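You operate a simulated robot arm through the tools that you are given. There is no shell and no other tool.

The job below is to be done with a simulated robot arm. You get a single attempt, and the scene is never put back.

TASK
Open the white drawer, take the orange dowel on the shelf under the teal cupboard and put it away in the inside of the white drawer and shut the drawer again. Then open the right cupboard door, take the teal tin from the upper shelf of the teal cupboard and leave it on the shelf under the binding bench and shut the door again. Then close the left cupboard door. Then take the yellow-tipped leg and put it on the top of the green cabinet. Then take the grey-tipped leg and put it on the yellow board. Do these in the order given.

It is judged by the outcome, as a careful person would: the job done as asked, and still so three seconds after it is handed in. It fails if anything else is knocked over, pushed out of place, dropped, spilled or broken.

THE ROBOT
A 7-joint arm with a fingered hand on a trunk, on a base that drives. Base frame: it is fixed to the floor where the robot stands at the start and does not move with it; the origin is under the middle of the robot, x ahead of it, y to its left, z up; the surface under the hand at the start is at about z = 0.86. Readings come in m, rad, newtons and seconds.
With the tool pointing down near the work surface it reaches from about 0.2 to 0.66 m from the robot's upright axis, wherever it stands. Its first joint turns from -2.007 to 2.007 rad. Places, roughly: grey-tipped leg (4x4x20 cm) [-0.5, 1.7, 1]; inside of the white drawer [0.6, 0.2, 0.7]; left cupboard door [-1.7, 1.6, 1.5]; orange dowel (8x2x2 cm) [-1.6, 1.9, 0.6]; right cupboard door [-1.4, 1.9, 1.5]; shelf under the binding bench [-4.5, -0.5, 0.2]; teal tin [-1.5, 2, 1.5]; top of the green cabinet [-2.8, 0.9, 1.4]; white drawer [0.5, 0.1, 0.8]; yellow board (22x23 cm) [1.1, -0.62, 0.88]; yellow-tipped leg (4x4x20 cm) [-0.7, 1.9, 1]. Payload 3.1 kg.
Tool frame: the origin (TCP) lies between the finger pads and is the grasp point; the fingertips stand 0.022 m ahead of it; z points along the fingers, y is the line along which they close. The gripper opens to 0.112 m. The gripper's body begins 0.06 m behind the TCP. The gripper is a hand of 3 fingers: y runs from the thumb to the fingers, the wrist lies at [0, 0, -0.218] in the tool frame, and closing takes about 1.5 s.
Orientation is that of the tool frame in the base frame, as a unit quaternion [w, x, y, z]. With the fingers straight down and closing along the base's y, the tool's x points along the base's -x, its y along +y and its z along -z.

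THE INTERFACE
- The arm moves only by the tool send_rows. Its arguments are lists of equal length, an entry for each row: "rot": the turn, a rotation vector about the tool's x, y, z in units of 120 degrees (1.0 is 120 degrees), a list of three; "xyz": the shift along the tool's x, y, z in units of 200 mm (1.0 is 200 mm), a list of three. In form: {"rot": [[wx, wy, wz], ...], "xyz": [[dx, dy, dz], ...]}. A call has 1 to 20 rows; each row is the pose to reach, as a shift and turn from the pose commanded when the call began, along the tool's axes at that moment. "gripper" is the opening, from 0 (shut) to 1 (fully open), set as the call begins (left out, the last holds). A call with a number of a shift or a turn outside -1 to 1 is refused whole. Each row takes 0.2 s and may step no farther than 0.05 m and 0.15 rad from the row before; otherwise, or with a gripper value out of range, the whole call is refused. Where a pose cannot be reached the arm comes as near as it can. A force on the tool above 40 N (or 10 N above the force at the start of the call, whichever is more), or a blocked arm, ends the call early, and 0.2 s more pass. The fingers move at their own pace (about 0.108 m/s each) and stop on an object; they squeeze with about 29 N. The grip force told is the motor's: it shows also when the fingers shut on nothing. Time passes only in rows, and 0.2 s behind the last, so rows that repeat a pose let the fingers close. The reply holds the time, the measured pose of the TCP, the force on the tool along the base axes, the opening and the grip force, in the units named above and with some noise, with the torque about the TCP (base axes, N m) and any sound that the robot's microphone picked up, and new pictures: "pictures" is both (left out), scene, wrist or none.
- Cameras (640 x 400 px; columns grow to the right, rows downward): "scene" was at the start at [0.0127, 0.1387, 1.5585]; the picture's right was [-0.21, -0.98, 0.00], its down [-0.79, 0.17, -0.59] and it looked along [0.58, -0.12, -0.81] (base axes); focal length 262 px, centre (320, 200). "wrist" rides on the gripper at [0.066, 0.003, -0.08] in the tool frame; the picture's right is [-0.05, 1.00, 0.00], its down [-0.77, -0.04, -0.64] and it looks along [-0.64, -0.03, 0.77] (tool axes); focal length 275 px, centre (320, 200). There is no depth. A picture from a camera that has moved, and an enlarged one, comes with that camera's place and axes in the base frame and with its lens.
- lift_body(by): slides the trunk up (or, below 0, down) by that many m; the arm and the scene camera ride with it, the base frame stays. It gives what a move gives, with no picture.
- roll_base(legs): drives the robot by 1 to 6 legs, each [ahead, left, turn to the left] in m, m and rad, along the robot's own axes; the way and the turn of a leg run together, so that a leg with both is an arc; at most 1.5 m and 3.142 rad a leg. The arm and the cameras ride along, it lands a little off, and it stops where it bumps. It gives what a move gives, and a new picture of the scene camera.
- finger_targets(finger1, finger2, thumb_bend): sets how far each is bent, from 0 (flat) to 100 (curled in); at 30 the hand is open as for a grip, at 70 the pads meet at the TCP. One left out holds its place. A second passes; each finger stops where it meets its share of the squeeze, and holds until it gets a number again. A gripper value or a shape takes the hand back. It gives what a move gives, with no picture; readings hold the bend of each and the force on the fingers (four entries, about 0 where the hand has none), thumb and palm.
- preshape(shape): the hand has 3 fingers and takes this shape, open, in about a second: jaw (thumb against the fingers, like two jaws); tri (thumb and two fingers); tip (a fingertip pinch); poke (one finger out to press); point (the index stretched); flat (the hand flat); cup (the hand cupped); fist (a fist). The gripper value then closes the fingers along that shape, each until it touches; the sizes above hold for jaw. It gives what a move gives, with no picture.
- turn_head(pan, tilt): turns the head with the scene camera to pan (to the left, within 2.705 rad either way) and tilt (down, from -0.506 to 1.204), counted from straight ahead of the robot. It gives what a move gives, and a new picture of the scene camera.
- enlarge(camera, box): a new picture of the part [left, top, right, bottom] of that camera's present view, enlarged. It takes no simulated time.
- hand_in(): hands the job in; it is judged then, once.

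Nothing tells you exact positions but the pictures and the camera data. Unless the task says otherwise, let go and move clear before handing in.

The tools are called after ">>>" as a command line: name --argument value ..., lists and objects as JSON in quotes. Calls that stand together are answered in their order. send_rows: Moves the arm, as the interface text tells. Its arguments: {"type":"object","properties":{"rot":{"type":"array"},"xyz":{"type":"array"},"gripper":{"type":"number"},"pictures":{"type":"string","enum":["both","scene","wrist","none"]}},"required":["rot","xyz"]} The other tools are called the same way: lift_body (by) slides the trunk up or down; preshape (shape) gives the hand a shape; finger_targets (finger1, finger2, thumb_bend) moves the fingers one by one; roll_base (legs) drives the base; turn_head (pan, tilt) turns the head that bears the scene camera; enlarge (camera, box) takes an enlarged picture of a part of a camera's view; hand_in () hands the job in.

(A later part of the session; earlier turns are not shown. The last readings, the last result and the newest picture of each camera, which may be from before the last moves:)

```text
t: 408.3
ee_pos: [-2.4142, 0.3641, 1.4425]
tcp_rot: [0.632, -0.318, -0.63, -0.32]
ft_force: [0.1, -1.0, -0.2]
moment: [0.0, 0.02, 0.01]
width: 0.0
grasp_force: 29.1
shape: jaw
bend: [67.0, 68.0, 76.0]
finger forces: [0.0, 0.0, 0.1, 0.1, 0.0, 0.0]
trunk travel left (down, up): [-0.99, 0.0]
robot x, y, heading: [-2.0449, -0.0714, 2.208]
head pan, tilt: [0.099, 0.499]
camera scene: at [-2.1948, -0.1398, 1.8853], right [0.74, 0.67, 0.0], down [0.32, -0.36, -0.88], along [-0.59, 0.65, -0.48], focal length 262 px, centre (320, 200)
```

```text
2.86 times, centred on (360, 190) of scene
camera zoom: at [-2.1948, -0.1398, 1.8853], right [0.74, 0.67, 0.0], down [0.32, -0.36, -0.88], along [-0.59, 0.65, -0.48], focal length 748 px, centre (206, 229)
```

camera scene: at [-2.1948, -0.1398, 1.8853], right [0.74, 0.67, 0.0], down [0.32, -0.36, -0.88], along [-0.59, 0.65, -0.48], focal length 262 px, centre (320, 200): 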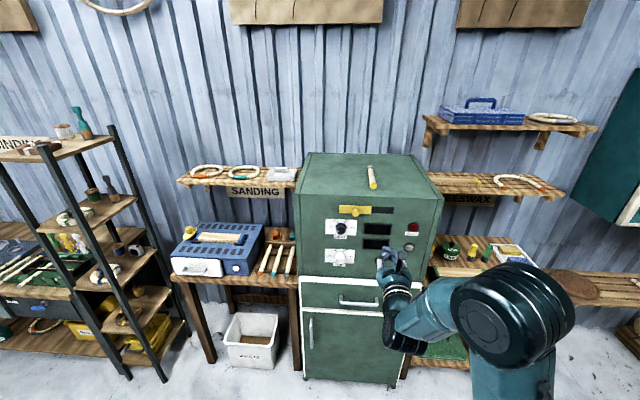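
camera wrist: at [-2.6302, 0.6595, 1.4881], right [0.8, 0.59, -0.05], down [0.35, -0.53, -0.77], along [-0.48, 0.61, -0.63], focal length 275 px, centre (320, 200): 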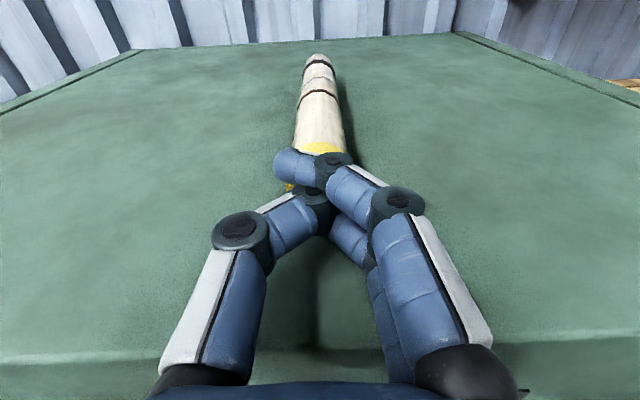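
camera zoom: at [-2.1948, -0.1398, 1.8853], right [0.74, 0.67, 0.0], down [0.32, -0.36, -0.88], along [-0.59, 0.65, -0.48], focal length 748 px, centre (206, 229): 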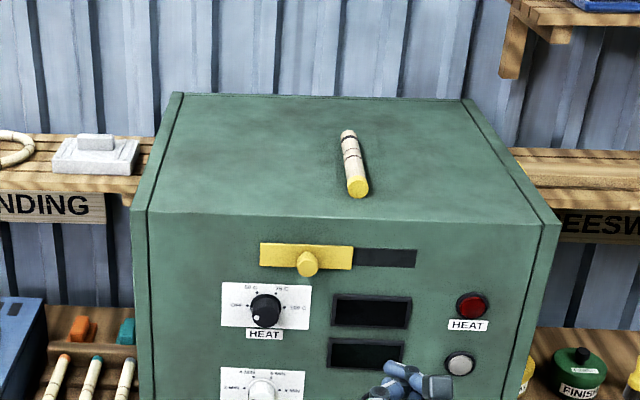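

The yellow leg rests well inside the top's edges. Now I'll roll the hand back and return it to the tool-down posture for the grey-tipped leg.

>>> send_rows --rot '[[0, 0, -0.068], [0, 0, -0.136], [0, 0, -0.205], [0, 0, -0.273], [0, 0, -0.341], [0, 0, -0.409], [0, 0, -0.477], [0, 0, -0.545], [0, 0, -0.614], [0, 0, -0.682], [0, 0, -0.75]]' --xyz '[[0, 0, 0.06], [0, 0, 0.12], [0, 0, 0.18], [0, 0, 0.24], [0, 0, 0.3], [0, 0, 0.36], [0, 0, 0.42], [0, 0, 0.48], [0, 0, 0.54], [0, 0, 0.6], [0, 0, 0.65]]' --pictures "none"

>>> send_rows --rot '[[0, 0, -0.068], [0, 0, -0.136], [0, 0, -0.205], [0, 0, -0.273], [0, 0, -0.341], [0, 0, -0.409], [0, 0, -0.477], [0, 0, -0.545], [0, 0, -0.614], [0, 0, -0.682], [0, 0, -0.75]]' --xyz '[[0, 0, 0], [0, 0, 0], [0, 0, 0], [0, 0, 0], [0, 0, 0], [0, 0, 0], [0, 0, 0], [0, 0, 0], [0, 0, 0], [0, 0, 0], [0, 0, 0]]' --gripper 1.0 --pictures "none"

>>> send_rows --rot '[[0, 0.068, 0], [0, 0.136, 0], [0, 0.205, 0], [0, 0.273, 0], [0, 0.341, 0], [0, 0.409, 0], [0, 0.477, 0], [0, 0.545, 0], [0, 0.614, 0], [0, 0.682, 0], [0, 0.75, 0]]' --xyz '[[0.08, 0, -0.05], [0.16, 0, -0.1], [0.24, 0, -0.15], [0.32, 0, -0.2], [0.4, 0, -0.25], [0.48, 0, -0.3], [0.57, 0, -0.35], [0.65, 0, -0.4], [0.73, 0, -0.45], [0.82, 0, -0.5], [0.915, 0, -0.565]]' --pictures "both"

```text
t: 410.7
ee_pos: [-2.492, 0.4681, 1.4445]
tcp_rot: [-0.22, -0.221, 0.67, 0.673]
ft_force: [-0.6, 0.3, 0.1]
moment: [0.02, 0.01, -0.04]
width: 0.0
grasp_force: 29.1
shape: jaw
bend: [67.0, 68.0, 76.0]
finger forces: [0.1, 0.1, 0.0, 0.0, 0.0, 0.0]
trunk travel left (down, up): [-0.99, 0.0]
robot x, y, heading: [-2.0491, -0.0687, 2.214]
head pan, tilt: [0.099, 0.499]
```

```text
t: 413.1
ee_pos: [-2.491, 0.4666, 1.4444]
tcp_rot: [0.32, -0.631, 0.317, 0.632]
ft_force: [0.1, -0.3, -0.3]
moment: [-0.03, 0.0, 0.02]
width: 0.112
grasp_force: 0.1
shape: jaw
bend: [30.0, 30.0, 30.0]
finger forces: [0.0, 0.0, 0.1, 0.0, 0.1, 0.1]
trunk travel left (down, up): [-0.99, 0.0]
robot x, y, heading: [-2.0442, -0.0709, 2.206]
head pan, tilt: [0.099, 0.499]
```

```text
t: 415.5
ee_pos: [-2.4226, 0.3765, 1.2604]
tcp_rot: [-0.001, 0.892, -0.452, 0.0]
ft_force: [0.3, -0.1, 0.1]
moment: [-0.05, 0.01, 0.01]
width: 0.1121
grasp_force: 0.1
shape: jaw
bend: [30.0, 30.0, 30.0]
finger forces: [0.1, 0.0, 0.0, 0.1, 0.1, 0.0]
trunk travel left (down, up): [-0.99, 0.0]
robot x, y, heading: [-2.046, -0.0686, 2.209]
head pan, tilt: [0.099, 0.499]
camera scene: at [-2.1948, -0.1401, 1.8853], right [0.74, 0.67, 0.0], down [0.32, -0.36, -0.88], along [-0.59, 0.65, -0.48], focal length 262 px, centre (320, 200)
camera wrist: at [-2.3875, 0.3218, 1.3406], right [-0.83, -0.55, 0.0], down [-0.43, 0.64, 0.64], along [-0.35, 0.53, -0.77], focal length 275 px, centre (320, 200)
```

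scene: 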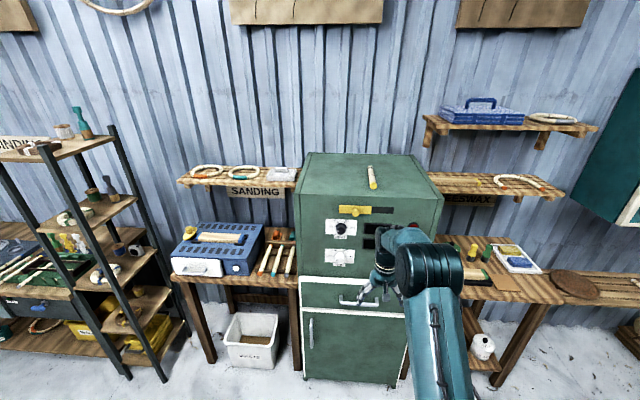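
wrist: 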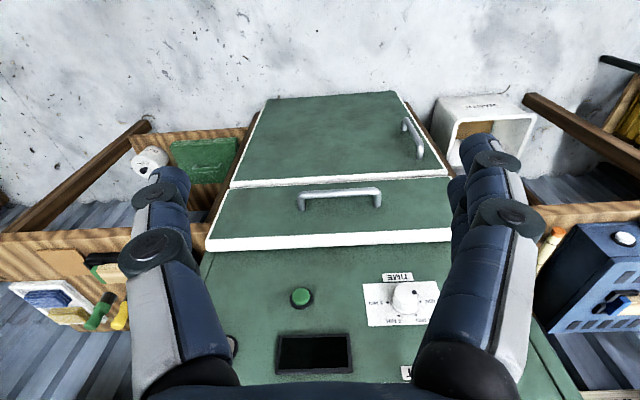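

Tool-down again, and the yellow leg hasn't moved. I'll turn and drive to the joining bench, in front of the brown stand with the grey-tipped leg.

>>> roll_base --legs '[[0, 0.05, -1.569], [0.8, 0.4, 0], [0.72, 0.03, 0]]'

>>> turn_head --pan 0.0 --tilt 0.7

>>> send_rows --rot '[[0, 0, 0]]' --xyz '[[0, 0, 0]]' --pictures "wrist"

```text
t: 427.5
ee_pos: [-0.6828, 1.5637, 1.261]
tcp_rot: [0.002, -0.311, 0.95, -0.001]
ft_force: [-0.3, -0.6, 0.3]
moment: [0.01, 0.03, -0.02]
width: 0.1119
grasp_force: 0.0
shape: jaw
bend: [30.0, 30.0, 30.0]
finger forces: [0.1, 0.0, 0.0, 0.0, 0.1, 0.1]
trunk travel left (down, up): [-0.99, 0.0]
robot x, y, heading: [-1.1312, 1.1891, 0.631]
head pan, tilt: [0.099, 0.499]
camera scene: at [-1.2008, 1.3374, 1.8853], right [0.67, -0.74, 0.0], down [-0.36, -0.32, -0.88], along [0.65, 0.59, -0.48], focal length 262 px, centre (320, 200)
```

scene: 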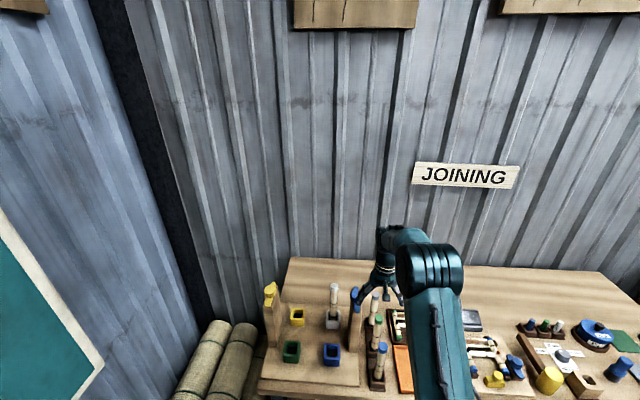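

```text
t: 428.2
ee_pos: [-0.6819, 1.5638, 1.2612]
tcp_rot: [0.002, -0.311, 0.951, 0.0]
ft_force: [0.0, 0.9, 0.3]
moment: [0.03, -0.01, -0.02]
width: 0.112
grasp_force: 0.1
shape: jaw
bend: [30.0, 30.0, 30.0]
finger forces: [0.0, 0.0, 0.1, 0.1, 0.0, 0.1]
trunk travel left (down, up): [-0.99, 0.0]
robot x, y, heading: [-1.13, 1.19, 0.633]
head pan, tilt: [0.0, 0.7]
camera scene: at [-1.199, 1.3275, 1.8676], right [0.59, -0.81, 0.0], down [-0.52, -0.38, -0.77], along [0.62, 0.45, -0.64], focal length 262 px, centre (320, 200)
```

scene: 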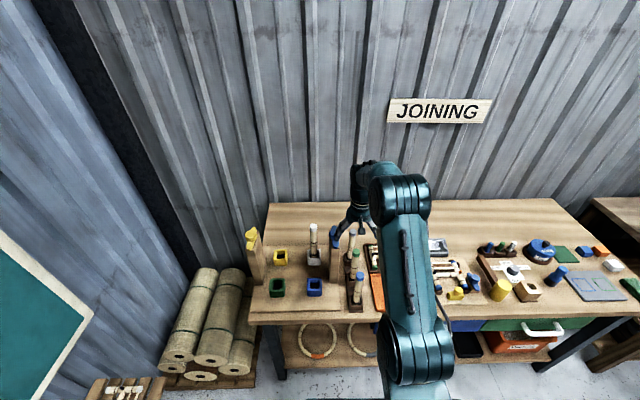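

```text
t: 428.6
ee_pos: [-0.6825, 1.5642, 1.2611]
tcp_rot: [0.002, -0.311, 0.951, 0.0]
ft_force: [-0.6, 0.0, -0.2]
moment: [0.03, -0.03, -0.05]
width: 0.1119
grasp_force: 0.1
shape: jaw
bend: [30.0, 30.0, 30.0]
finger forces: [0.0, 0.1, 0.0, 0.1, 0.1, 0.0]
trunk travel left (down, up): [-0.99, 0.0]
robot x, y, heading: [-1.1315, 1.191, 0.641]
head pan, tilt: [0.0, 0.7]
camera wrist: at [-0.7382, 1.5282, 1.3411], right [-0.55, 0.83, 0.0], down [0.64, 0.43, 0.64], along [0.53, 0.35, -0.77], focal length 275 px, centre (320, 200)
```

wrist: 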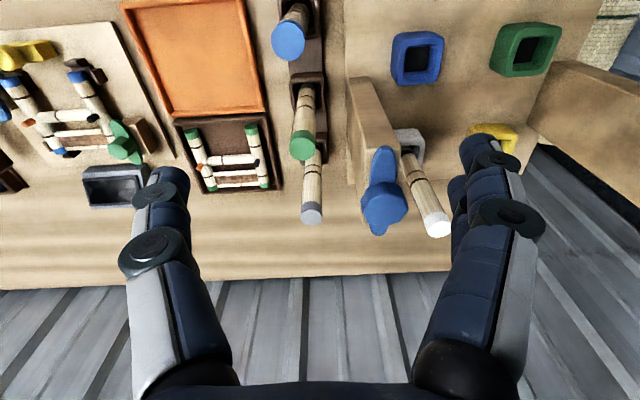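

The grey-tipped leg is third in the stand, at about [-0.547, 1.643]; the white-tipped one beyond the post is a different leg. I'll zoom in to check the clearance to the post's blue clamp.

>>> enlarge --camera "wrist" --box '[260, 60, 480, 260]'

>>> enlarge --camera "scene" --box '[240, 200, 440, 330]'

```text
2.00 times, centred on (370, 160) of wrist
camera zoom: at [-0.7382, 1.5282, 1.3411], right [-0.55, 0.83, 0.0], down [0.64, 0.43, 0.64], along [0.53, 0.35, -0.77], focal length 551 px, centre (220, 280)
```

zoom: 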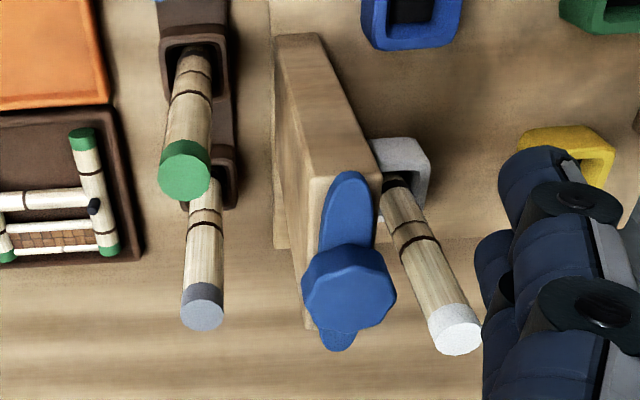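

```text
3.08 times, centred on (340, 265) of scene
camera zoom: at [-1.1994, 1.3271, 1.8676], right [0.59, -0.81, 0.0], down [-0.52, -0.38, -0.76], along [0.62, 0.45, -0.64], focal length 806 px, centre (258, 0)
```

zoom: 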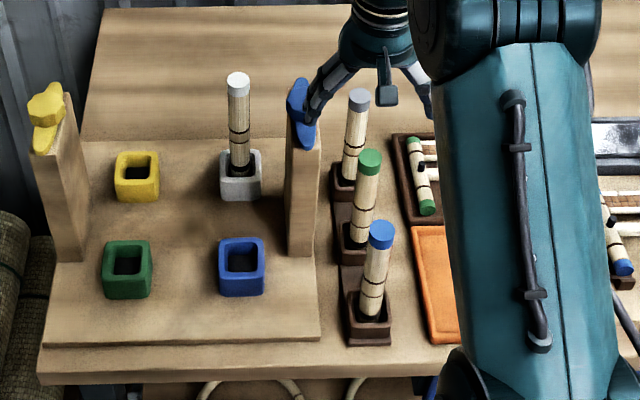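

The clamp's edge is about 5.5 cm to the side of the leg. Turning the hand 20° clockwise keeps the fingers clear of it. I'll drive the last 15 cm ahead and take another look.

>>> roll_base --legs '[[0.155, -0.018, 0]]'

>>> send_rows --rot '[[0, 0, 0.0417], [0, 0, 0.0833], [0, 0, 0.125], [0, 0, 0.1667]]' --xyz '[[0, 0, 0], [0, 0, 0], [0, 0, 0], [0, 0, 0]]' --gripper 0.62 --pictures "wrist"

```text
t: 430.0
ee_pos: [-0.5513, 1.6383, 1.2631]
tcp_rot: [0.003, -0.311, 0.95, 0.0]
ft_force: [0.5, -0.9, -0.6]
moment: [0.0, 0.0, 0.0]
width: 0.112
grasp_force: 0.0
shape: jaw
bend: [30.0, 30.0, 30.0]
finger forces: [0.0, 0.0, 0.0, 0.1, 0.0, 0.1]
trunk travel left (down, up): [-0.99, 0.0]
robot x, y, heading: [-0.9947, 1.2624, 0.637]
head pan, tilt: [0.0, 0.7]
camera scene: at [-1.0688, 1.4014, 1.8676], right [0.59, -0.8, 0.0], down [-0.52, -0.38, -0.77], along [0.62, 0.45, -0.64], focal length 262 px, centre (320, 200)
```

scene: 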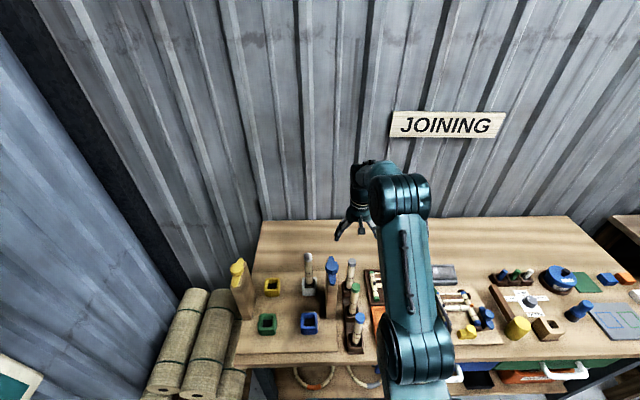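

```text
t: 431.0
ee_pos: [-0.5499, 1.6412, 1.2618]
tcp_rot: [0.003, -0.14, 0.99, 0.0]
ft_force: [-0.6, 0.1, 0.1]
moment: [0.02, -0.01, -0.02]
width: 0.0697
grasp_force: 0.2
shape: jaw
bend: [71.0, 71.0, 69.0]
finger forces: [0.1, 0.0, 0.0, 0.0, 0.0, 0.0]
trunk travel left (down, up): [-0.99, 0.0]
robot x, y, heading: [-0.9966, 1.2669, 0.634]
head pan, tilt: [0.0, 0.7]
camera wrist: at [-0.6153, 1.6248, 1.3418], right [-0.23, 0.97, 0.0], down [0.75, 0.18, 0.64], along [0.62, 0.15, -0.77], focal length 275 px, centre (320, 200)
```

wrist: 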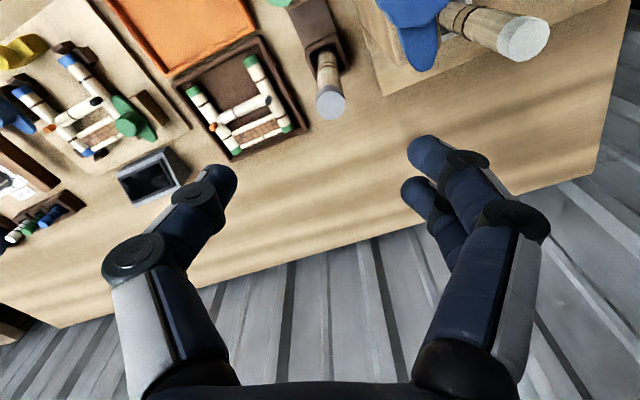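

Triangulating the tip from two views gives the grey leg at about [-0.514, 1.662] with its top near z = 1.067. I'll shift the hand over it and check again.

>>> send_rows --rot '[[0, 0, 0], [0, 0, 0]]' --xyz '[[-0.1, 0.025, 0.1], [-0.2, 0.051, 0.2]]' --pictures "wrist"

```text
t: 431.6
ee_pos: [-0.5132, 1.6615, 1.2219]
tcp_rot: [0.002, -0.141, 0.99, 0.0]
ft_force: [-0.1, -0.1, -0.4]
moment: [0.0, 0.01, 0.03]
width: 0.07
grasp_force: 0.1
shape: jaw
bend: [71.0, 71.0, 69.0]
finger forces: [0.0, 0.0, 0.0, 0.1, 0.0, 0.0]
trunk travel left (down, up): [-0.99, 0.0]
robot x, y, heading: [-0.9956, 1.2607, 0.637]
head pan, tilt: [0.0, 0.7]
camera wrist: at [-0.5774, 1.6475, 1.3016], right [-0.23, 0.97, 0.0], down [0.75, 0.18, 0.64], along [0.62, 0.15, -0.77], focal length 275 px, centre (320, 200)
```

wrist: 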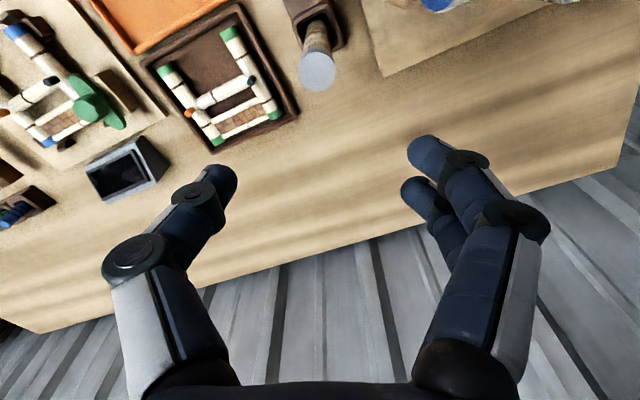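

The grey tip is centred under the hand. I'll lower the trunk 12 cm, then descend the rest with the arm.

>>> lift_body --by -0.12

>>> send_rows --rot '[[0, 0, 0]]' --xyz '[[0.015, 0, 0]]' --pictures "wrist"

```text
t: 433.1
ee_pos: [-0.5135, 1.6625, 1.1021]
tcp_rot: [0.002, -0.142, 0.99, 0.0]
ft_force: [-0.2, 1.3, -0.8]
moment: [-0.02, 0.01, -0.05]
width: 0.0698
grasp_force: 0.0
shape: jaw
bend: [71.0, 71.0, 69.0]
finger forces: [0.0, 0.1, 0.0, 0.0, 0.0, 0.1]
trunk travel left (down, up): [-0.87, 0.12]
robot x, y, heading: [-0.9995, 1.2613, 0.634]
head pan, tilt: [0.0, 0.7]
```

```text
t: 433.5
ee_pos: [-0.5161, 1.6613, 1.1018]
tcp_rot: [0.002, -0.141, 0.99, 0.001]
ft_force: [0.4, -0.4, -0.3]
moment: [0.02, 0.06, 0.02]
width: 0.0698
grasp_force: 0.0
shape: jaw
bend: [71.0, 71.0, 69.0]
finger forces: [0.0, 0.1, 0.0, 0.0, 0.0, 0.0]
trunk travel left (down, up): [-0.87, 0.12]
robot x, y, heading: [-0.9986, 1.2616, 0.637]
head pan, tilt: [0.0, 0.7]
camera wrist: at [-0.5819, 1.6462, 1.1819], right [-0.23, 0.97, 0.0], down [0.75, 0.18, 0.64], along [0.62, 0.15, -0.77], focal length 275 px, centre (320, 200)
```

wrist: 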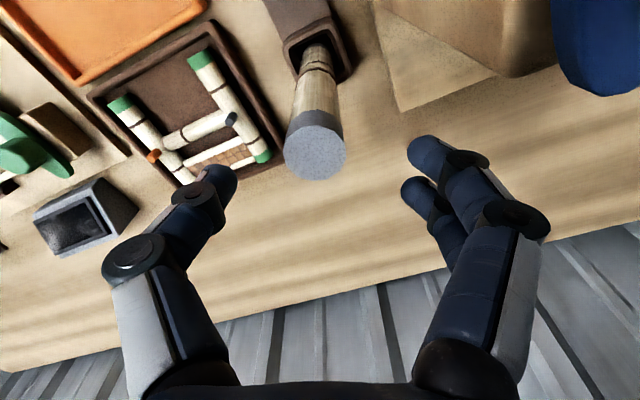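

Aligned within 2 mm, with the tip at z ≈ 1.068. Descending around the leg and closing.

>>> send_rows --rot '[[0, 0, 0], [0, 0, 0], [0, 0, 0]]' --xyz '[[0, -0.008, 0.15], [0, -0.008, 0.29], [0, -0.008, 0.4]]' --pictures "none"

>>> send_rows --rot '[[0, 0, 0], [0, 0, 0], [0, 0, 0], [0, 0, 0], [0, 0, 0], [0, 0, 0], [0, 0, 0]]' --xyz '[[0, 0, 0], [0, 0, 0], [0, 0, 0], [0, 0, 0], [0, 0, 0], [0, 0, 0], [0, 0, 0]]' --gripper 0 --pictures "wrist"

```text
t: 434.3
ee_pos: [-0.5181, 1.66, 1.0224]
tcp_rot: [0.002, -0.141, 0.99, 0.001]
ft_force: [0.2, -0.6, 0.0]
moment: [-0.01, 0.02, -0.04]
width: 0.0699
grasp_force: 0.1
shape: jaw
bend: [71.0, 71.0, 69.0]
finger forces: [0.1, 0.1, 0.0, 0.0, 0.0, 0.0]
trunk travel left (down, up): [-0.87, 0.12]
robot x, y, heading: [-0.9984, 1.2648, 0.639]
head pan, tilt: [0.0, 0.7]
```

```text
t: 435.9
ee_pos: [-0.5169, 1.6595, 1.0221]
tcp_rot: [0.001, -0.142, 0.99, 0.001]
ft_force: [-0.2, -0.7, -0.1]
moment: [0.02, 0.02, 0.02]
width: 0.0219
grasp_force: 29.2
shape: jaw
bend: [73.0, 73.0, 70.0]
finger forces: [13.3, 13.8, 0.0, 0.1, 26.0, 0.0]
trunk travel left (down, up): [-0.87, 0.12]
robot x, y, heading: [-0.9946, 1.2638, 0.637]
head pan, tilt: [0.0, 0.7]
camera wrist: at [-0.5823, 1.6442, 1.1024], right [-0.23, 0.97, 0.0], down [0.75, 0.18, 0.64], along [0.62, 0.15, -0.77], focal length 275 px, centre (320, 200)
```

wrist: 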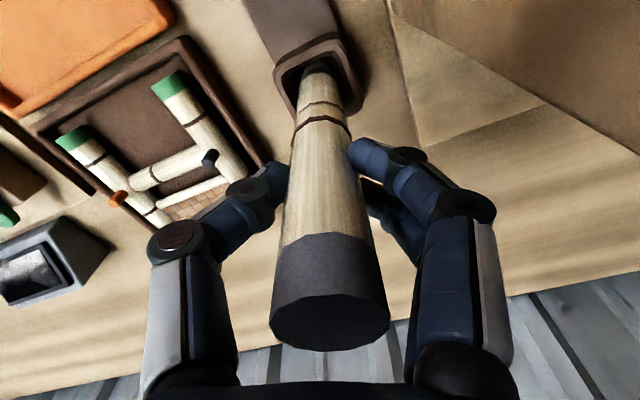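

The grey-tipped leg is firmly gripped. I'll lift it straight out and high enough to pass over the other legs.

>>> send_rows --rot '[[0, 0, 0], [0, 0, 0], [0, 0, 0], [0, 0, 0], [0, 0, 0], [0, 0, 0]]' --xyz '[[0, 0, -0.08], [0, 0, -0.2], [0, 0, -0.36], [0, 0, -0.55], [0, 0, -0.75], [0, 0, -0.95]]' --pictures "none"

>>> lift_body --by 0.12

>>> send_rows --rot '[[0, 0, 0]]' --xyz '[[0, 0, 0]]' --pictures "both"

```text
t: 437.3
ee_pos: [-0.5192, 1.6581, 1.21]
tcp_rot: [0.001, -0.142, 0.99, 0.0]
ft_force: [-0.7, -0.8, -0.5]
moment: [-0.03, -0.01, -0.01]
width: 0.0218
grasp_force: 29.0
shape: jaw
bend: [73.0, 73.0, 70.0]
finger forces: [13.7, 14.2, 0.0, 0.1, 26.0, 0.1]
trunk travel left (down, up): [-0.87, 0.12]
robot x, y, heading: [-0.9957, 1.2652, 0.64]
head pan, tilt: [0.0, 0.7]
```

```text
t: 438.8
ee_pos: [-0.5193, 1.6588, 1.33]
tcp_rot: [0.003, -0.141, 0.99, 0.001]
ft_force: [-0.1, -0.1, -1.1]
moment: [-0.01, 0.0, -0.01]
width: 0.0217
grasp_force: 28.8
shape: jaw
bend: [73.0, 73.0, 70.0]
finger forces: [13.7, 14.0, 0.1, 0.1, 26.1, 0.0]
trunk travel left (down, up): [-0.99, 0.0]
robot x, y, heading: [-0.9918, 1.2668, 0.639]
head pan, tilt: [0.0, 0.7]
```

```text
t: 439.2
ee_pos: [-0.5196, 1.6586, 1.3305]
tcp_rot: [0.002, -0.142, 0.99, 0.001]
ft_force: [-0.2, 0.3, -1.1]
moment: [0.0, -0.01, -0.01]
width: 0.0216
grasp_force: 29.3
shape: jaw
bend: [73.0, 73.0, 70.0]
finger forces: [13.9, 14.1, 0.0, 0.0, 26.0, 0.1]
trunk travel left (down, up): [-0.99, 0.0]
robot x, y, heading: [-0.9912, 1.2642, 0.631]
head pan, tilt: [0.0, 0.7]
camera scene: at [-1.0661, 1.4029, 1.8676], right [0.59, -0.8, 0.0], down [-0.52, -0.38, -0.76], along [0.62, 0.45, -0.64], focal length 262 px, centre (320, 200)
camera wrist: at [-0.584, 1.6436, 1.41], right [-0.23, 0.97, 0.0], down [0.75, 0.18, 0.64], along [0.62, 0.15, -0.77], focal length 275 px, centre (320, 200)
```

scene: 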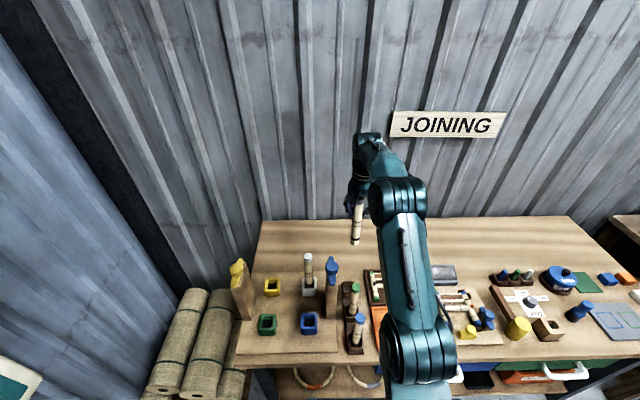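
wrist: 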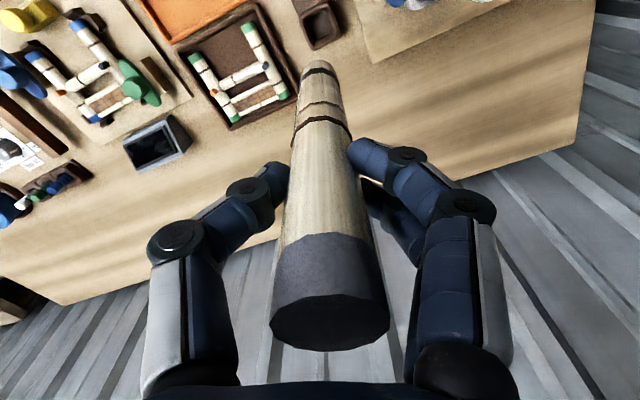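

The grey leg is clear of everything. I'll back off and drive along the aisle toward the marking bench's far end with the yellow board.

>>> roll_base --legs '[[-0.28, 0, 0], [0, -1.4, 0], [0, -1.0, 0]]'

>>> turn_head --pan -0.3 --tilt 0.7

```text
t: 452.5
ee_pos: [0.6879, -0.4109, 1.3301]
tcp_rot: [0.001, -0.148, 0.989, 0.0]
ft_force: [1.3, 0.2, -0.9]
moment: [0.01, 0.02, 0.03]
width: 0.0218
grasp_force: 29.2
shape: jaw
bend: [73.0, 73.0, 70.0]
finger forces: [13.8, 14.2, 0.0, 0.0, 26.0, 0.0]
trunk travel left (down, up): [-0.99, 0.0]
robot x, y, heading: [0.2174, -0.8135, 0.65]
head pan, tilt: [0.0, 0.7]
camera scene: at [0.1456, -0.6739, 1.8675], right [0.6, -0.8, 0.0], down [-0.51, -0.39, -0.76], along [0.61, 0.46, -0.64], focal length 262 px, centre (320, 200)
```

scene: 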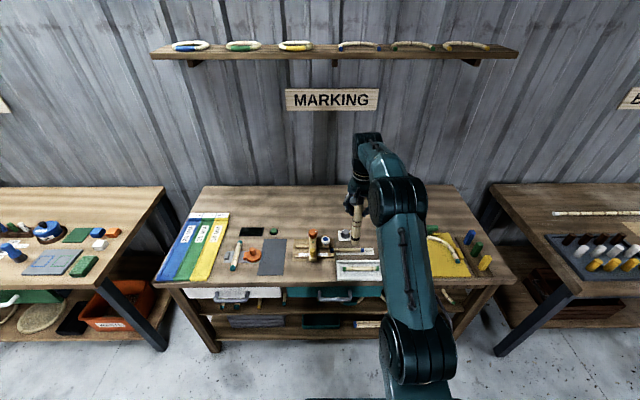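

```text
t: 453.3
ee_pos: [0.6902, -0.4116, 1.3299]
tcp_rot: [0.002, -0.148, 0.989, 0.0]
ft_force: [-0.2, 0.1, -0.6]
moment: [0.01, -0.01, 0.01]
width: 0.0219
grasp_force: 29.4
shape: jaw
bend: [73.0, 73.0, 70.0]
finger forces: [13.9, 14.1, 0.1, 0.1, 26.0, 0.0]
trunk travel left (down, up): [-0.99, 0.0]
robot x, y, heading: [0.2165, -0.81, 0.646]
head pan, tilt: [-0.3, 0.7]
camera scene: at [0.1581, -0.6967, 1.8676], right [0.34, -0.94, 0.0], down [-0.61, -0.22, -0.76], along [0.72, 0.26, -0.64], focal length 262 px, centre (320, 200)
```

scene: 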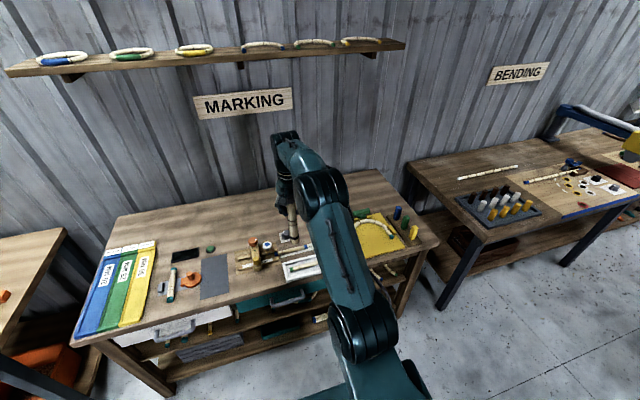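

The white drawer is still shut, and the yellow board is near the marking bench's right end. I'll zoom in on the board and its contents.

>>> roll_base --legs '[[0, -0.3, 0]]'

>>> turn_head --pan 0.25 --tilt 0.75

>>> enlarge --camera "scene" --box '[240, 120, 480, 290]'

>>> enlarge --camera "wrist" --box '[0, 0, 640, 400]'

```text
t: 455.4
ee_pos: [0.8704, -0.6495, 1.3301]
tcp_rot: [0.003, -0.147, 0.989, 0.0]
ft_force: [-0.7, 0.5, -0.7]
moment: [-0.03, -0.04, 0.0]
width: 0.0217
grasp_force: 28.8
shape: jaw
bend: [73.0, 73.0, 70.0]
finger forces: [13.8, 14.1, 0.0, 0.1, 26.1, 0.0]
trunk travel left (down, up): [-0.99, 0.0]
robot x, y, heading: [0.3964, -1.052, 0.649]
head pan, tilt: [-0.3, 0.7]
camera scene: at [0.3384, -0.9349, 1.8675], right [0.34, -0.94, 0.0], down [-0.61, -0.22, -0.76], along [0.72, 0.26, -0.64], focal length 262 px, centre (320, 200)
```

scene: 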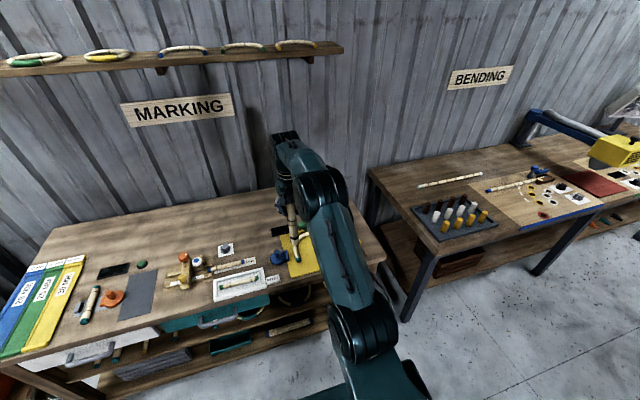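

```text
t: 456.3
ee_pos: [0.8703, -0.6513, 1.3296]
tcp_rot: [0.001, -0.147, 0.989, 0.0]
ft_force: [-0.2, 0.5, -1.5]
moment: [0.02, 0.02, -0.02]
width: 0.0219
grasp_force: 28.7
shape: jaw
bend: [73.0, 73.0, 70.0]
finger forces: [13.8, 14.1, 0.0, 0.1, 26.0, 0.1]
trunk travel left (down, up): [-0.99, 0.0]
robot x, y, heading: [0.3989, -1.0553, 0.646]
head pan, tilt: [0.25, 0.75]
camera scene: at [0.3111, -0.9001, 1.8633], right [0.78, -0.62, 0.0], down [-0.43, -0.53, -0.73], along [0.46, 0.57, -0.68], focal length 262 px, centre (320, 200)
```

scene: 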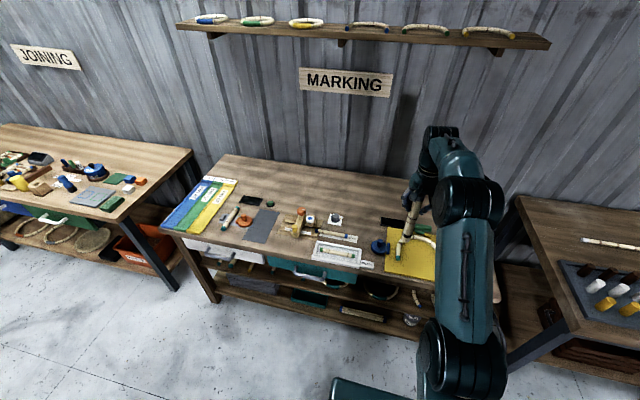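

```text
2.35 times, centred on (360, 205) of scene
camera zoom: at [0.3111, -0.9001, 1.8633], right [0.78, -0.62, 0.0], down [-0.43, -0.53, -0.73], along [0.46, 0.57, -0.68], focal length 616 px, centre (226, 188)
```

zoom: 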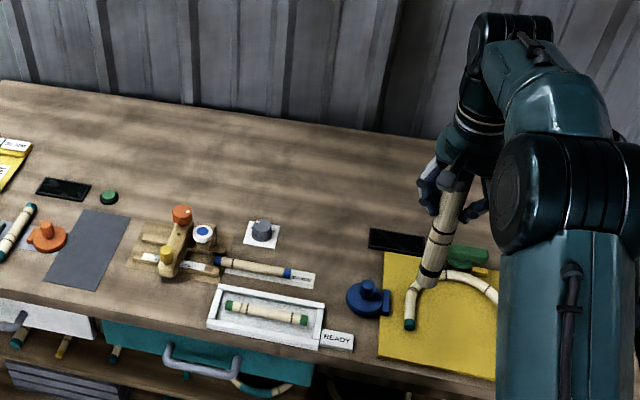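

```text
1.00 times, centred on (320, 200) of wrist (not enlarged: the box is as wide or as high as the picture)
camera zoom: at [0.8059, -0.6667, 1.41], right [-0.25, 0.97, 0.0], down [0.75, 0.19, 0.64], along [0.62, 0.16, -0.77], focal length 275 px, centre (320, 200)
```

zoom: 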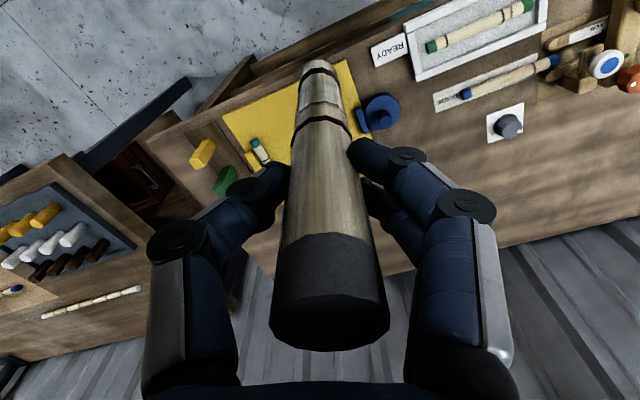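

The board carries a U-shaped rattan arch. I'll shift right a little so the arm no longer hides the board.

>>> roll_base --legs '[[-0.05, -0.2, 0]]'

>>> turn_head --pan 0.1 --tilt 0.85

>>> enlarge --camera "scene" --box '[240, 90, 440, 230]'

```text
t: 458.0
ee_pos: [0.9529, -0.8415, 1.3291]
tcp_rot: [0.002, -0.148, 0.989, -0.001]
ft_force: [0.9, 0.8, -1.2]
moment: [-0.02, 0.02, 0.01]
width: 0.0219
grasp_force: 29.1
shape: jaw
bend: [73.0, 73.0, 70.0]
finger forces: [13.8, 14.1, 0.1, 0.1, 26.1, 0.0]
trunk travel left (down, up): [-0.99, 0.0]
robot x, y, heading: [0.4833, -1.2427, 0.648]
head pan, tilt: [0.25, 0.75]
camera scene: at [0.3943, -1.0915, 1.8632], right [0.78, -0.62, 0.0], down [-0.42, -0.53, -0.73], along [0.46, 0.57, -0.68], focal length 262 px, centre (320, 200)
```

scene: 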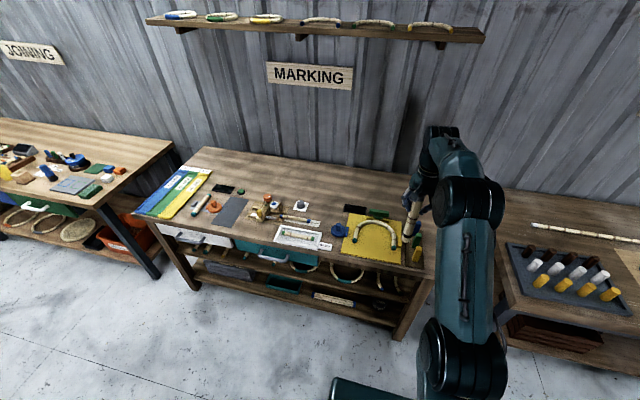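

```text
t: 458.7
ee_pos: [0.9546, -0.8433, 1.331]
tcp_rot: [0.001, -0.149, 0.989, 0.001]
ft_force: [0.2, 0.1, -1.4]
moment: [0.01, 0.0, 0.0]
width: 0.022
grasp_force: 29.1
shape: jaw
bend: [73.0, 73.0, 70.0]
finger forces: [13.8, 14.1, 0.1, 0.1, 26.1, 0.0]
trunk travel left (down, up): [-0.99, 0.0]
robot x, y, heading: [0.4864, -1.2454, 0.648]
head pan, tilt: [0.099, 0.85]
camera scene: at [0.4011, -1.1058, 1.8555], right [0.68, -0.73, 0.0], down [-0.55, -0.51, -0.66], along [0.48, 0.45, -0.75], focal length 262 px, centre (320, 200)
```

scene: 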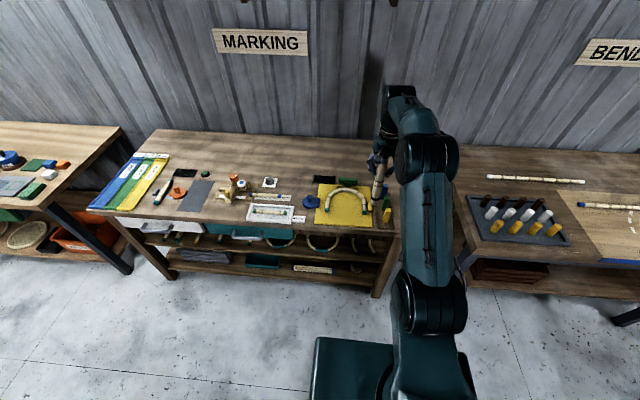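

```text
2.86 times, centred on (340, 160) of scene
camera zoom: at [0.4011, -1.1058, 1.8555], right [0.68, -0.73, 0.0], down [-0.55, -0.51, -0.66], along [0.48, 0.45, -0.75], focal length 748 px, centre (263, 314)
```

zoom: 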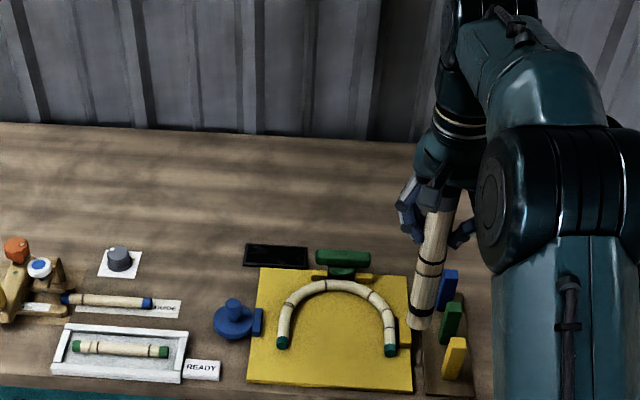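

Now the whole board is visible: the U-shaped arch leaves a free area inside it. I'll stand the leg there, so I'll move the hand over the inside of the U, around [1.06, -0.66].

>>> roll_base --legs '[[0.19, 0.08, -0.006]]'

>>> lift_body --by -0.15

>>> turn_head --pan 0.15 --tilt 0.85

>>> enlarge --camera "scene" --box '[240, 90, 440, 230]'

>>> enlarge --camera "wrist" --box '[0, 0, 640, 400]'

```text
t: 460.3
ee_pos: [1.0612, -0.6679, 1.3308]
tcp_rot: [0.003, -0.146, 0.989, 0.001]
ft_force: [-0.8, 0.2, -0.7]
moment: [0.01, 0.01, 0.01]
width: 0.0215
grasp_force: 28.9
shape: jaw
bend: [73.0, 73.0, 70.0]
finger forces: [13.8, 14.0, 0.1, 0.0, 26.2, 0.1]
trunk travel left (down, up): [-0.99, 0.0]
robot x, y, heading: [0.5857, -1.0633, 0.642]
head pan, tilt: [0.099, 0.85]
camera scene: at [0.5058, -0.9269, 1.8554], right [0.68, -0.74, 0.0], down [-0.55, -0.51, -0.66], along [0.49, 0.45, -0.75], focal length 262 px, centre (320, 200)
```

scene: 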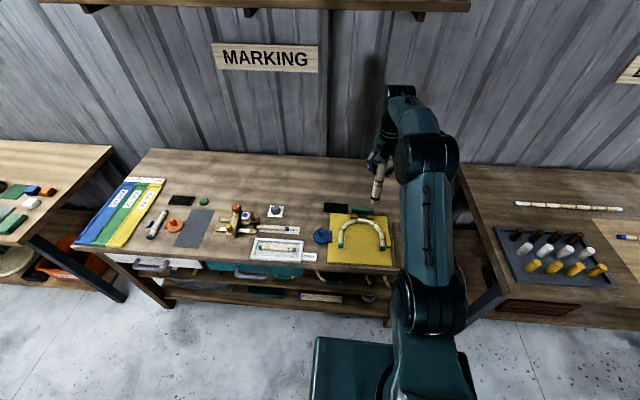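

```text
t: 462.1
ee_pos: [1.062, -0.6672, 1.181]
tcp_rot: [0.002, -0.146, 0.989, 0.001]
ft_force: [0.5, 0.4, -0.9]
moment: [0.02, 0.02, 0.01]
width: 0.0219
grasp_force: 28.9
shape: jaw
bend: [73.0, 73.0, 70.0]
finger forces: [13.8, 14.1, 0.0, 0.0, 26.1, 0.0]
trunk travel left (down, up): [-0.84, 0.15]
robot x, y, heading: [0.5907, -1.0672, 0.641]
head pan, tilt: [0.099, 0.85]
```

```text
t: 462.7
ee_pos: [1.0613, -0.667, 1.1802]
tcp_rot: [0.002, -0.145, 0.989, 0.0]
ft_force: [0.2, 0.0, -0.4]
moment: [0.01, 0.05, 0.01]
width: 0.0216
grasp_force: 29.1
shape: jaw
bend: [73.0, 73.0, 70.0]
finger forces: [13.7, 14.1, 0.0, 0.1, 26.1, 0.1]
trunk travel left (down, up): [-0.84, 0.15]
robot x, y, heading: [0.5889, -1.0649, 0.642]
head pan, tilt: [0.15, 0.85]
camera scene: at [0.504, -0.9225, 1.7053], right [0.71, -0.7, 0.0], down [-0.53, -0.54, -0.66], along [0.46, 0.47, -0.75], focal length 262 px, centre (320, 200)
```

scene: 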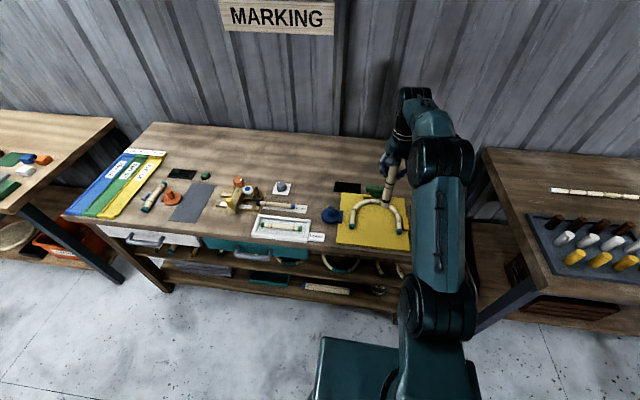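

```text
2.86 times, centred on (340, 160) of scene
camera zoom: at [0.504, -0.9225, 1.7053], right [0.71, -0.7, 0.0], down [-0.53, -0.54, -0.66], along [0.46, 0.47, -0.75], focal length 748 px, centre (263, 314)
```

zoom: 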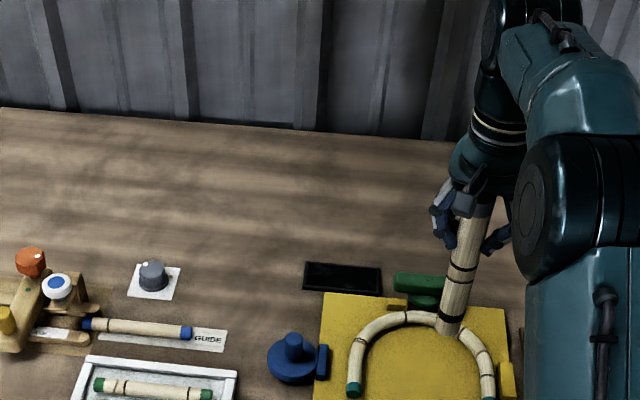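

```text
1.00 times, centred on (320, 200) of wrist (not enlarged: the box is as wide or as high as the picture)
camera zoom: at [0.997, -0.6826, 1.26], right [-0.24, 0.97, 0.0], down [0.75, 0.19, 0.64], along [0.62, 0.16, -0.77], focal length 275 px, centre (320, 200)
```

zoom: 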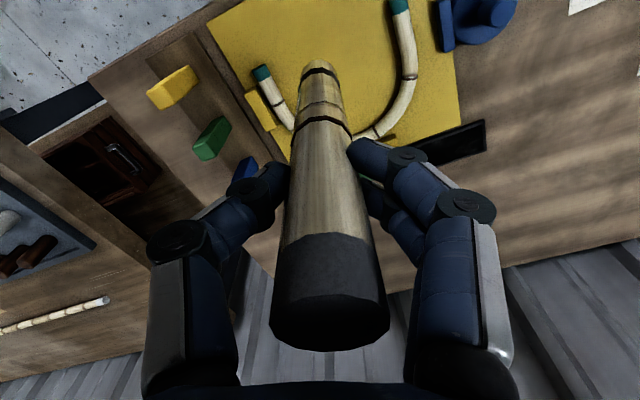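

The leg hangs above the mouth of the U, clear of the arch's ends by about 9 cm and 8 cm inside the board's front edge. I'll lower it most of the way.

>>> send_rows --rot '[[0, 0, 0], [0, 0, 0], [0, 0, 0], [0, 0, 0]]' --xyz '[[0, 0, 0.2], [0, 0, 0.4], [0, 0, 0.55], [0, 0, 0.65]]' --pictures "both"

>>> enlarge --camera "scene" --box '[300, 130, 440, 270]'

```text
t: 463.7
ee_pos: [1.0631, -0.6674, 1.0485]
tcp_rot: [0.002, -0.145, 0.989, 0.0]
ft_force: [-0.6, 0.3, 0.0]
moment: [-0.01, -0.01, -0.01]
width: 0.0218
grasp_force: 28.9
shape: jaw
bend: [73.0, 73.0, 70.0]
finger forces: [14.0, 14.2, 0.0, 0.0, 26.0, 0.0]
trunk travel left (down, up): [-0.84, 0.15]
robot x, y, heading: [0.5899, -1.0637, 0.64]
head pan, tilt: [0.15, 0.85]
camera scene: at [0.5044, -0.9222, 1.7053], right [0.71, -0.7, 0.0], down [-0.53, -0.54, -0.66], along [0.46, 0.47, -0.75], focal length 262 px, centre (320, 200)
camera wrist: at [0.9977, -0.6826, 1.1284], right [-0.24, 0.97, 0.0], down [0.75, 0.19, 0.64], along [0.62, 0.16, -0.77], focal length 275 px, centre (320, 200)
```

scene: 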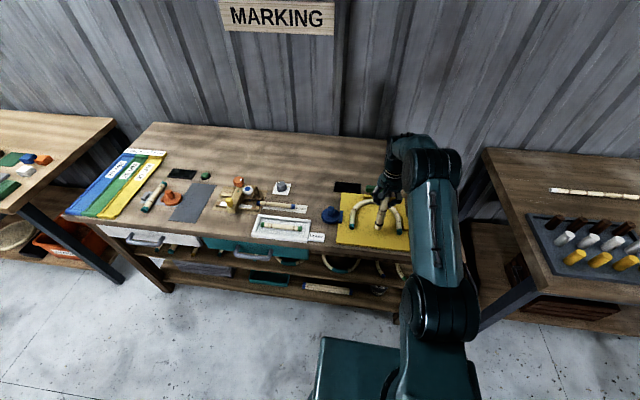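
wrist: 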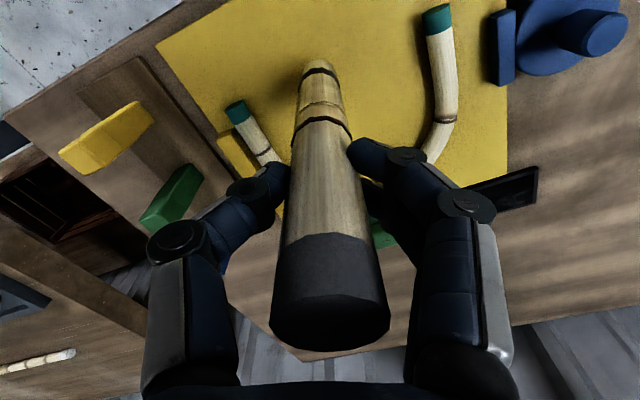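

```text
2.86 times, centred on (370, 200) of scene
camera zoom: at [0.5044, -0.9222, 1.7053], right [0.71, -0.7, 0.0], down [-0.53, -0.54, -0.66], along [0.46, 0.47, -0.75], focal length 748 px, centre (177, 200)
```

zoom: 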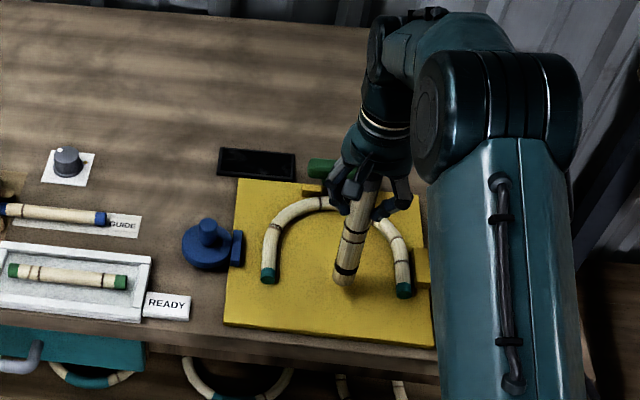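

The leg's foot is just above the board, between the arch's legs. I'll lower in small steps until contact.

>>> send_rows --rot '[[0, 0, 0], [0, 0, 0], [0, 0, 0]]' --xyz '[[0, 0, 0.015], [0, 0, 0.03], [0, 0, 0.045]]' --pictures "none"

```text
t: 464.5
ee_pos: [1.0615, -0.6668, 1.0397]
tcp_rot: [0.002, -0.146, 0.989, 0.0]
ft_force: [0.0, 0.3, -0.8]
moment: [-0.02, 0.01, -0.02]
width: 0.0215
grasp_force: 29.5
shape: jaw
bend: [73.0, 73.0, 70.0]
finger forces: [14.0, 14.3, 0.0, 0.0, 25.9, 0.0]
trunk travel left (down, up): [-0.84, 0.15]
robot x, y, heading: [0.5872, -1.0651, 0.636]
head pan, tilt: [0.15, 0.85]
```

>>> send_rows --rot '[[0, 0, 0], [0, 0, 0], [0, 0, 0]]' --xyz '[[0, 0, 0.012], [0, 0, 0.024], [0, 0, 0.036]]' --pictures "none"

```text
t: 465.3
ee_pos: [1.0636, -0.6658, 1.0324]
tcp_rot: [0.002, -0.145, 0.989, 0.0]
ft_force: [-0.1, -0.3, -0.7]
moment: [-0.01, -0.02, -0.01]
width: 0.0215
grasp_force: 28.9
shape: jaw
bend: [73.0, 73.0, 70.0]
finger forces: [14.1, 14.3, 0.1, 0.0, 26.1, 0.0]
trunk travel left (down, up): [-0.84, 0.15]
robot x, y, heading: [0.5856, -1.0637, 0.646]
head pan, tilt: [0.15, 0.85]
```

>>> send_rows --rot '[[0, 0, 0], [0, 0, 0], [0, 0, 0]]' --xyz '[[0, 0, 0.01], [0, 0, 0.02], [0, 0, 0.03]]' --pictures "none"

```text
t: 466.1
ee_pos: [1.0624, -0.6669, 1.0274]
tcp_rot: [0.002, -0.145, 0.989, 0.0]
ft_force: [0.7, 0.7, -0.9]
moment: [0.04, 0.01, 0.05]
width: 0.0216
grasp_force: 29.2
shape: jaw
bend: [73.0, 73.0, 70.0]
finger forces: [13.9, 14.3, 0.0, 0.0, 26.0, 0.1]
trunk travel left (down, up): [-0.84, 0.15]
robot x, y, heading: [0.5841, -1.0654, 0.643]
head pan, tilt: [0.15, 0.85]
```

>>> send_rows --rot '[[0, 0, 0], [0, 0, 0], [0, 0, 0], [0, 0, 0]]' --xyz '[[0, 0, 0.01], [0, 0, 0.02], [0, 0, 0.03], [0, 0, 0.04]]' --pictures "none"

>>> enlarge --camera "scene" --box '[340, 170, 430, 250]'

```text
t: 467.1
ee_pos: [1.0626, -0.6679, 1.0206]
tcp_rot: [0.003, -0.145, 0.989, 0.001]
ft_force: [0.9, -0.4, 10.3]
moment: [0.01, 0.02, 0.03]
width: 0.0221
grasp_force: 29.0
shape: jaw
bend: [73.0, 73.0, 70.0]
finger forces: [15.2, 15.4, 0.1, 0.0, 29.0, 0.0]
trunk travel left (down, up): [-0.84, 0.15]
robot x, y, heading: [0.586, -1.0645, 0.644]
head pan, tilt: [0.15, 0.85]
```

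```text
5.00 times, centred on (385, 210) of scene
camera zoom: at [0.5023, -0.9243, 1.7056], right [0.71, -0.7, 0.0], down [-0.53, -0.53, -0.66], along [0.46, 0.47, -0.75], focal length 1310 px, centre (-5, 150)
```

zoom: 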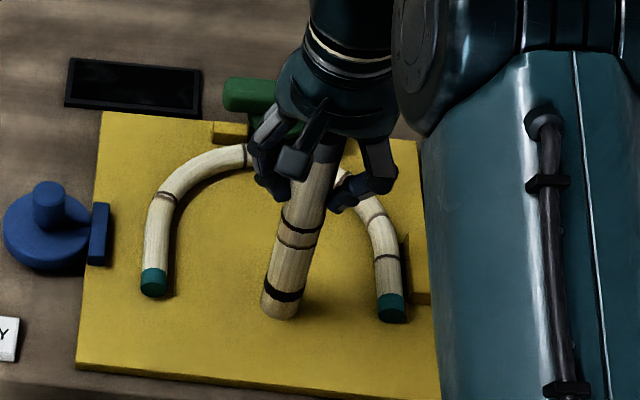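

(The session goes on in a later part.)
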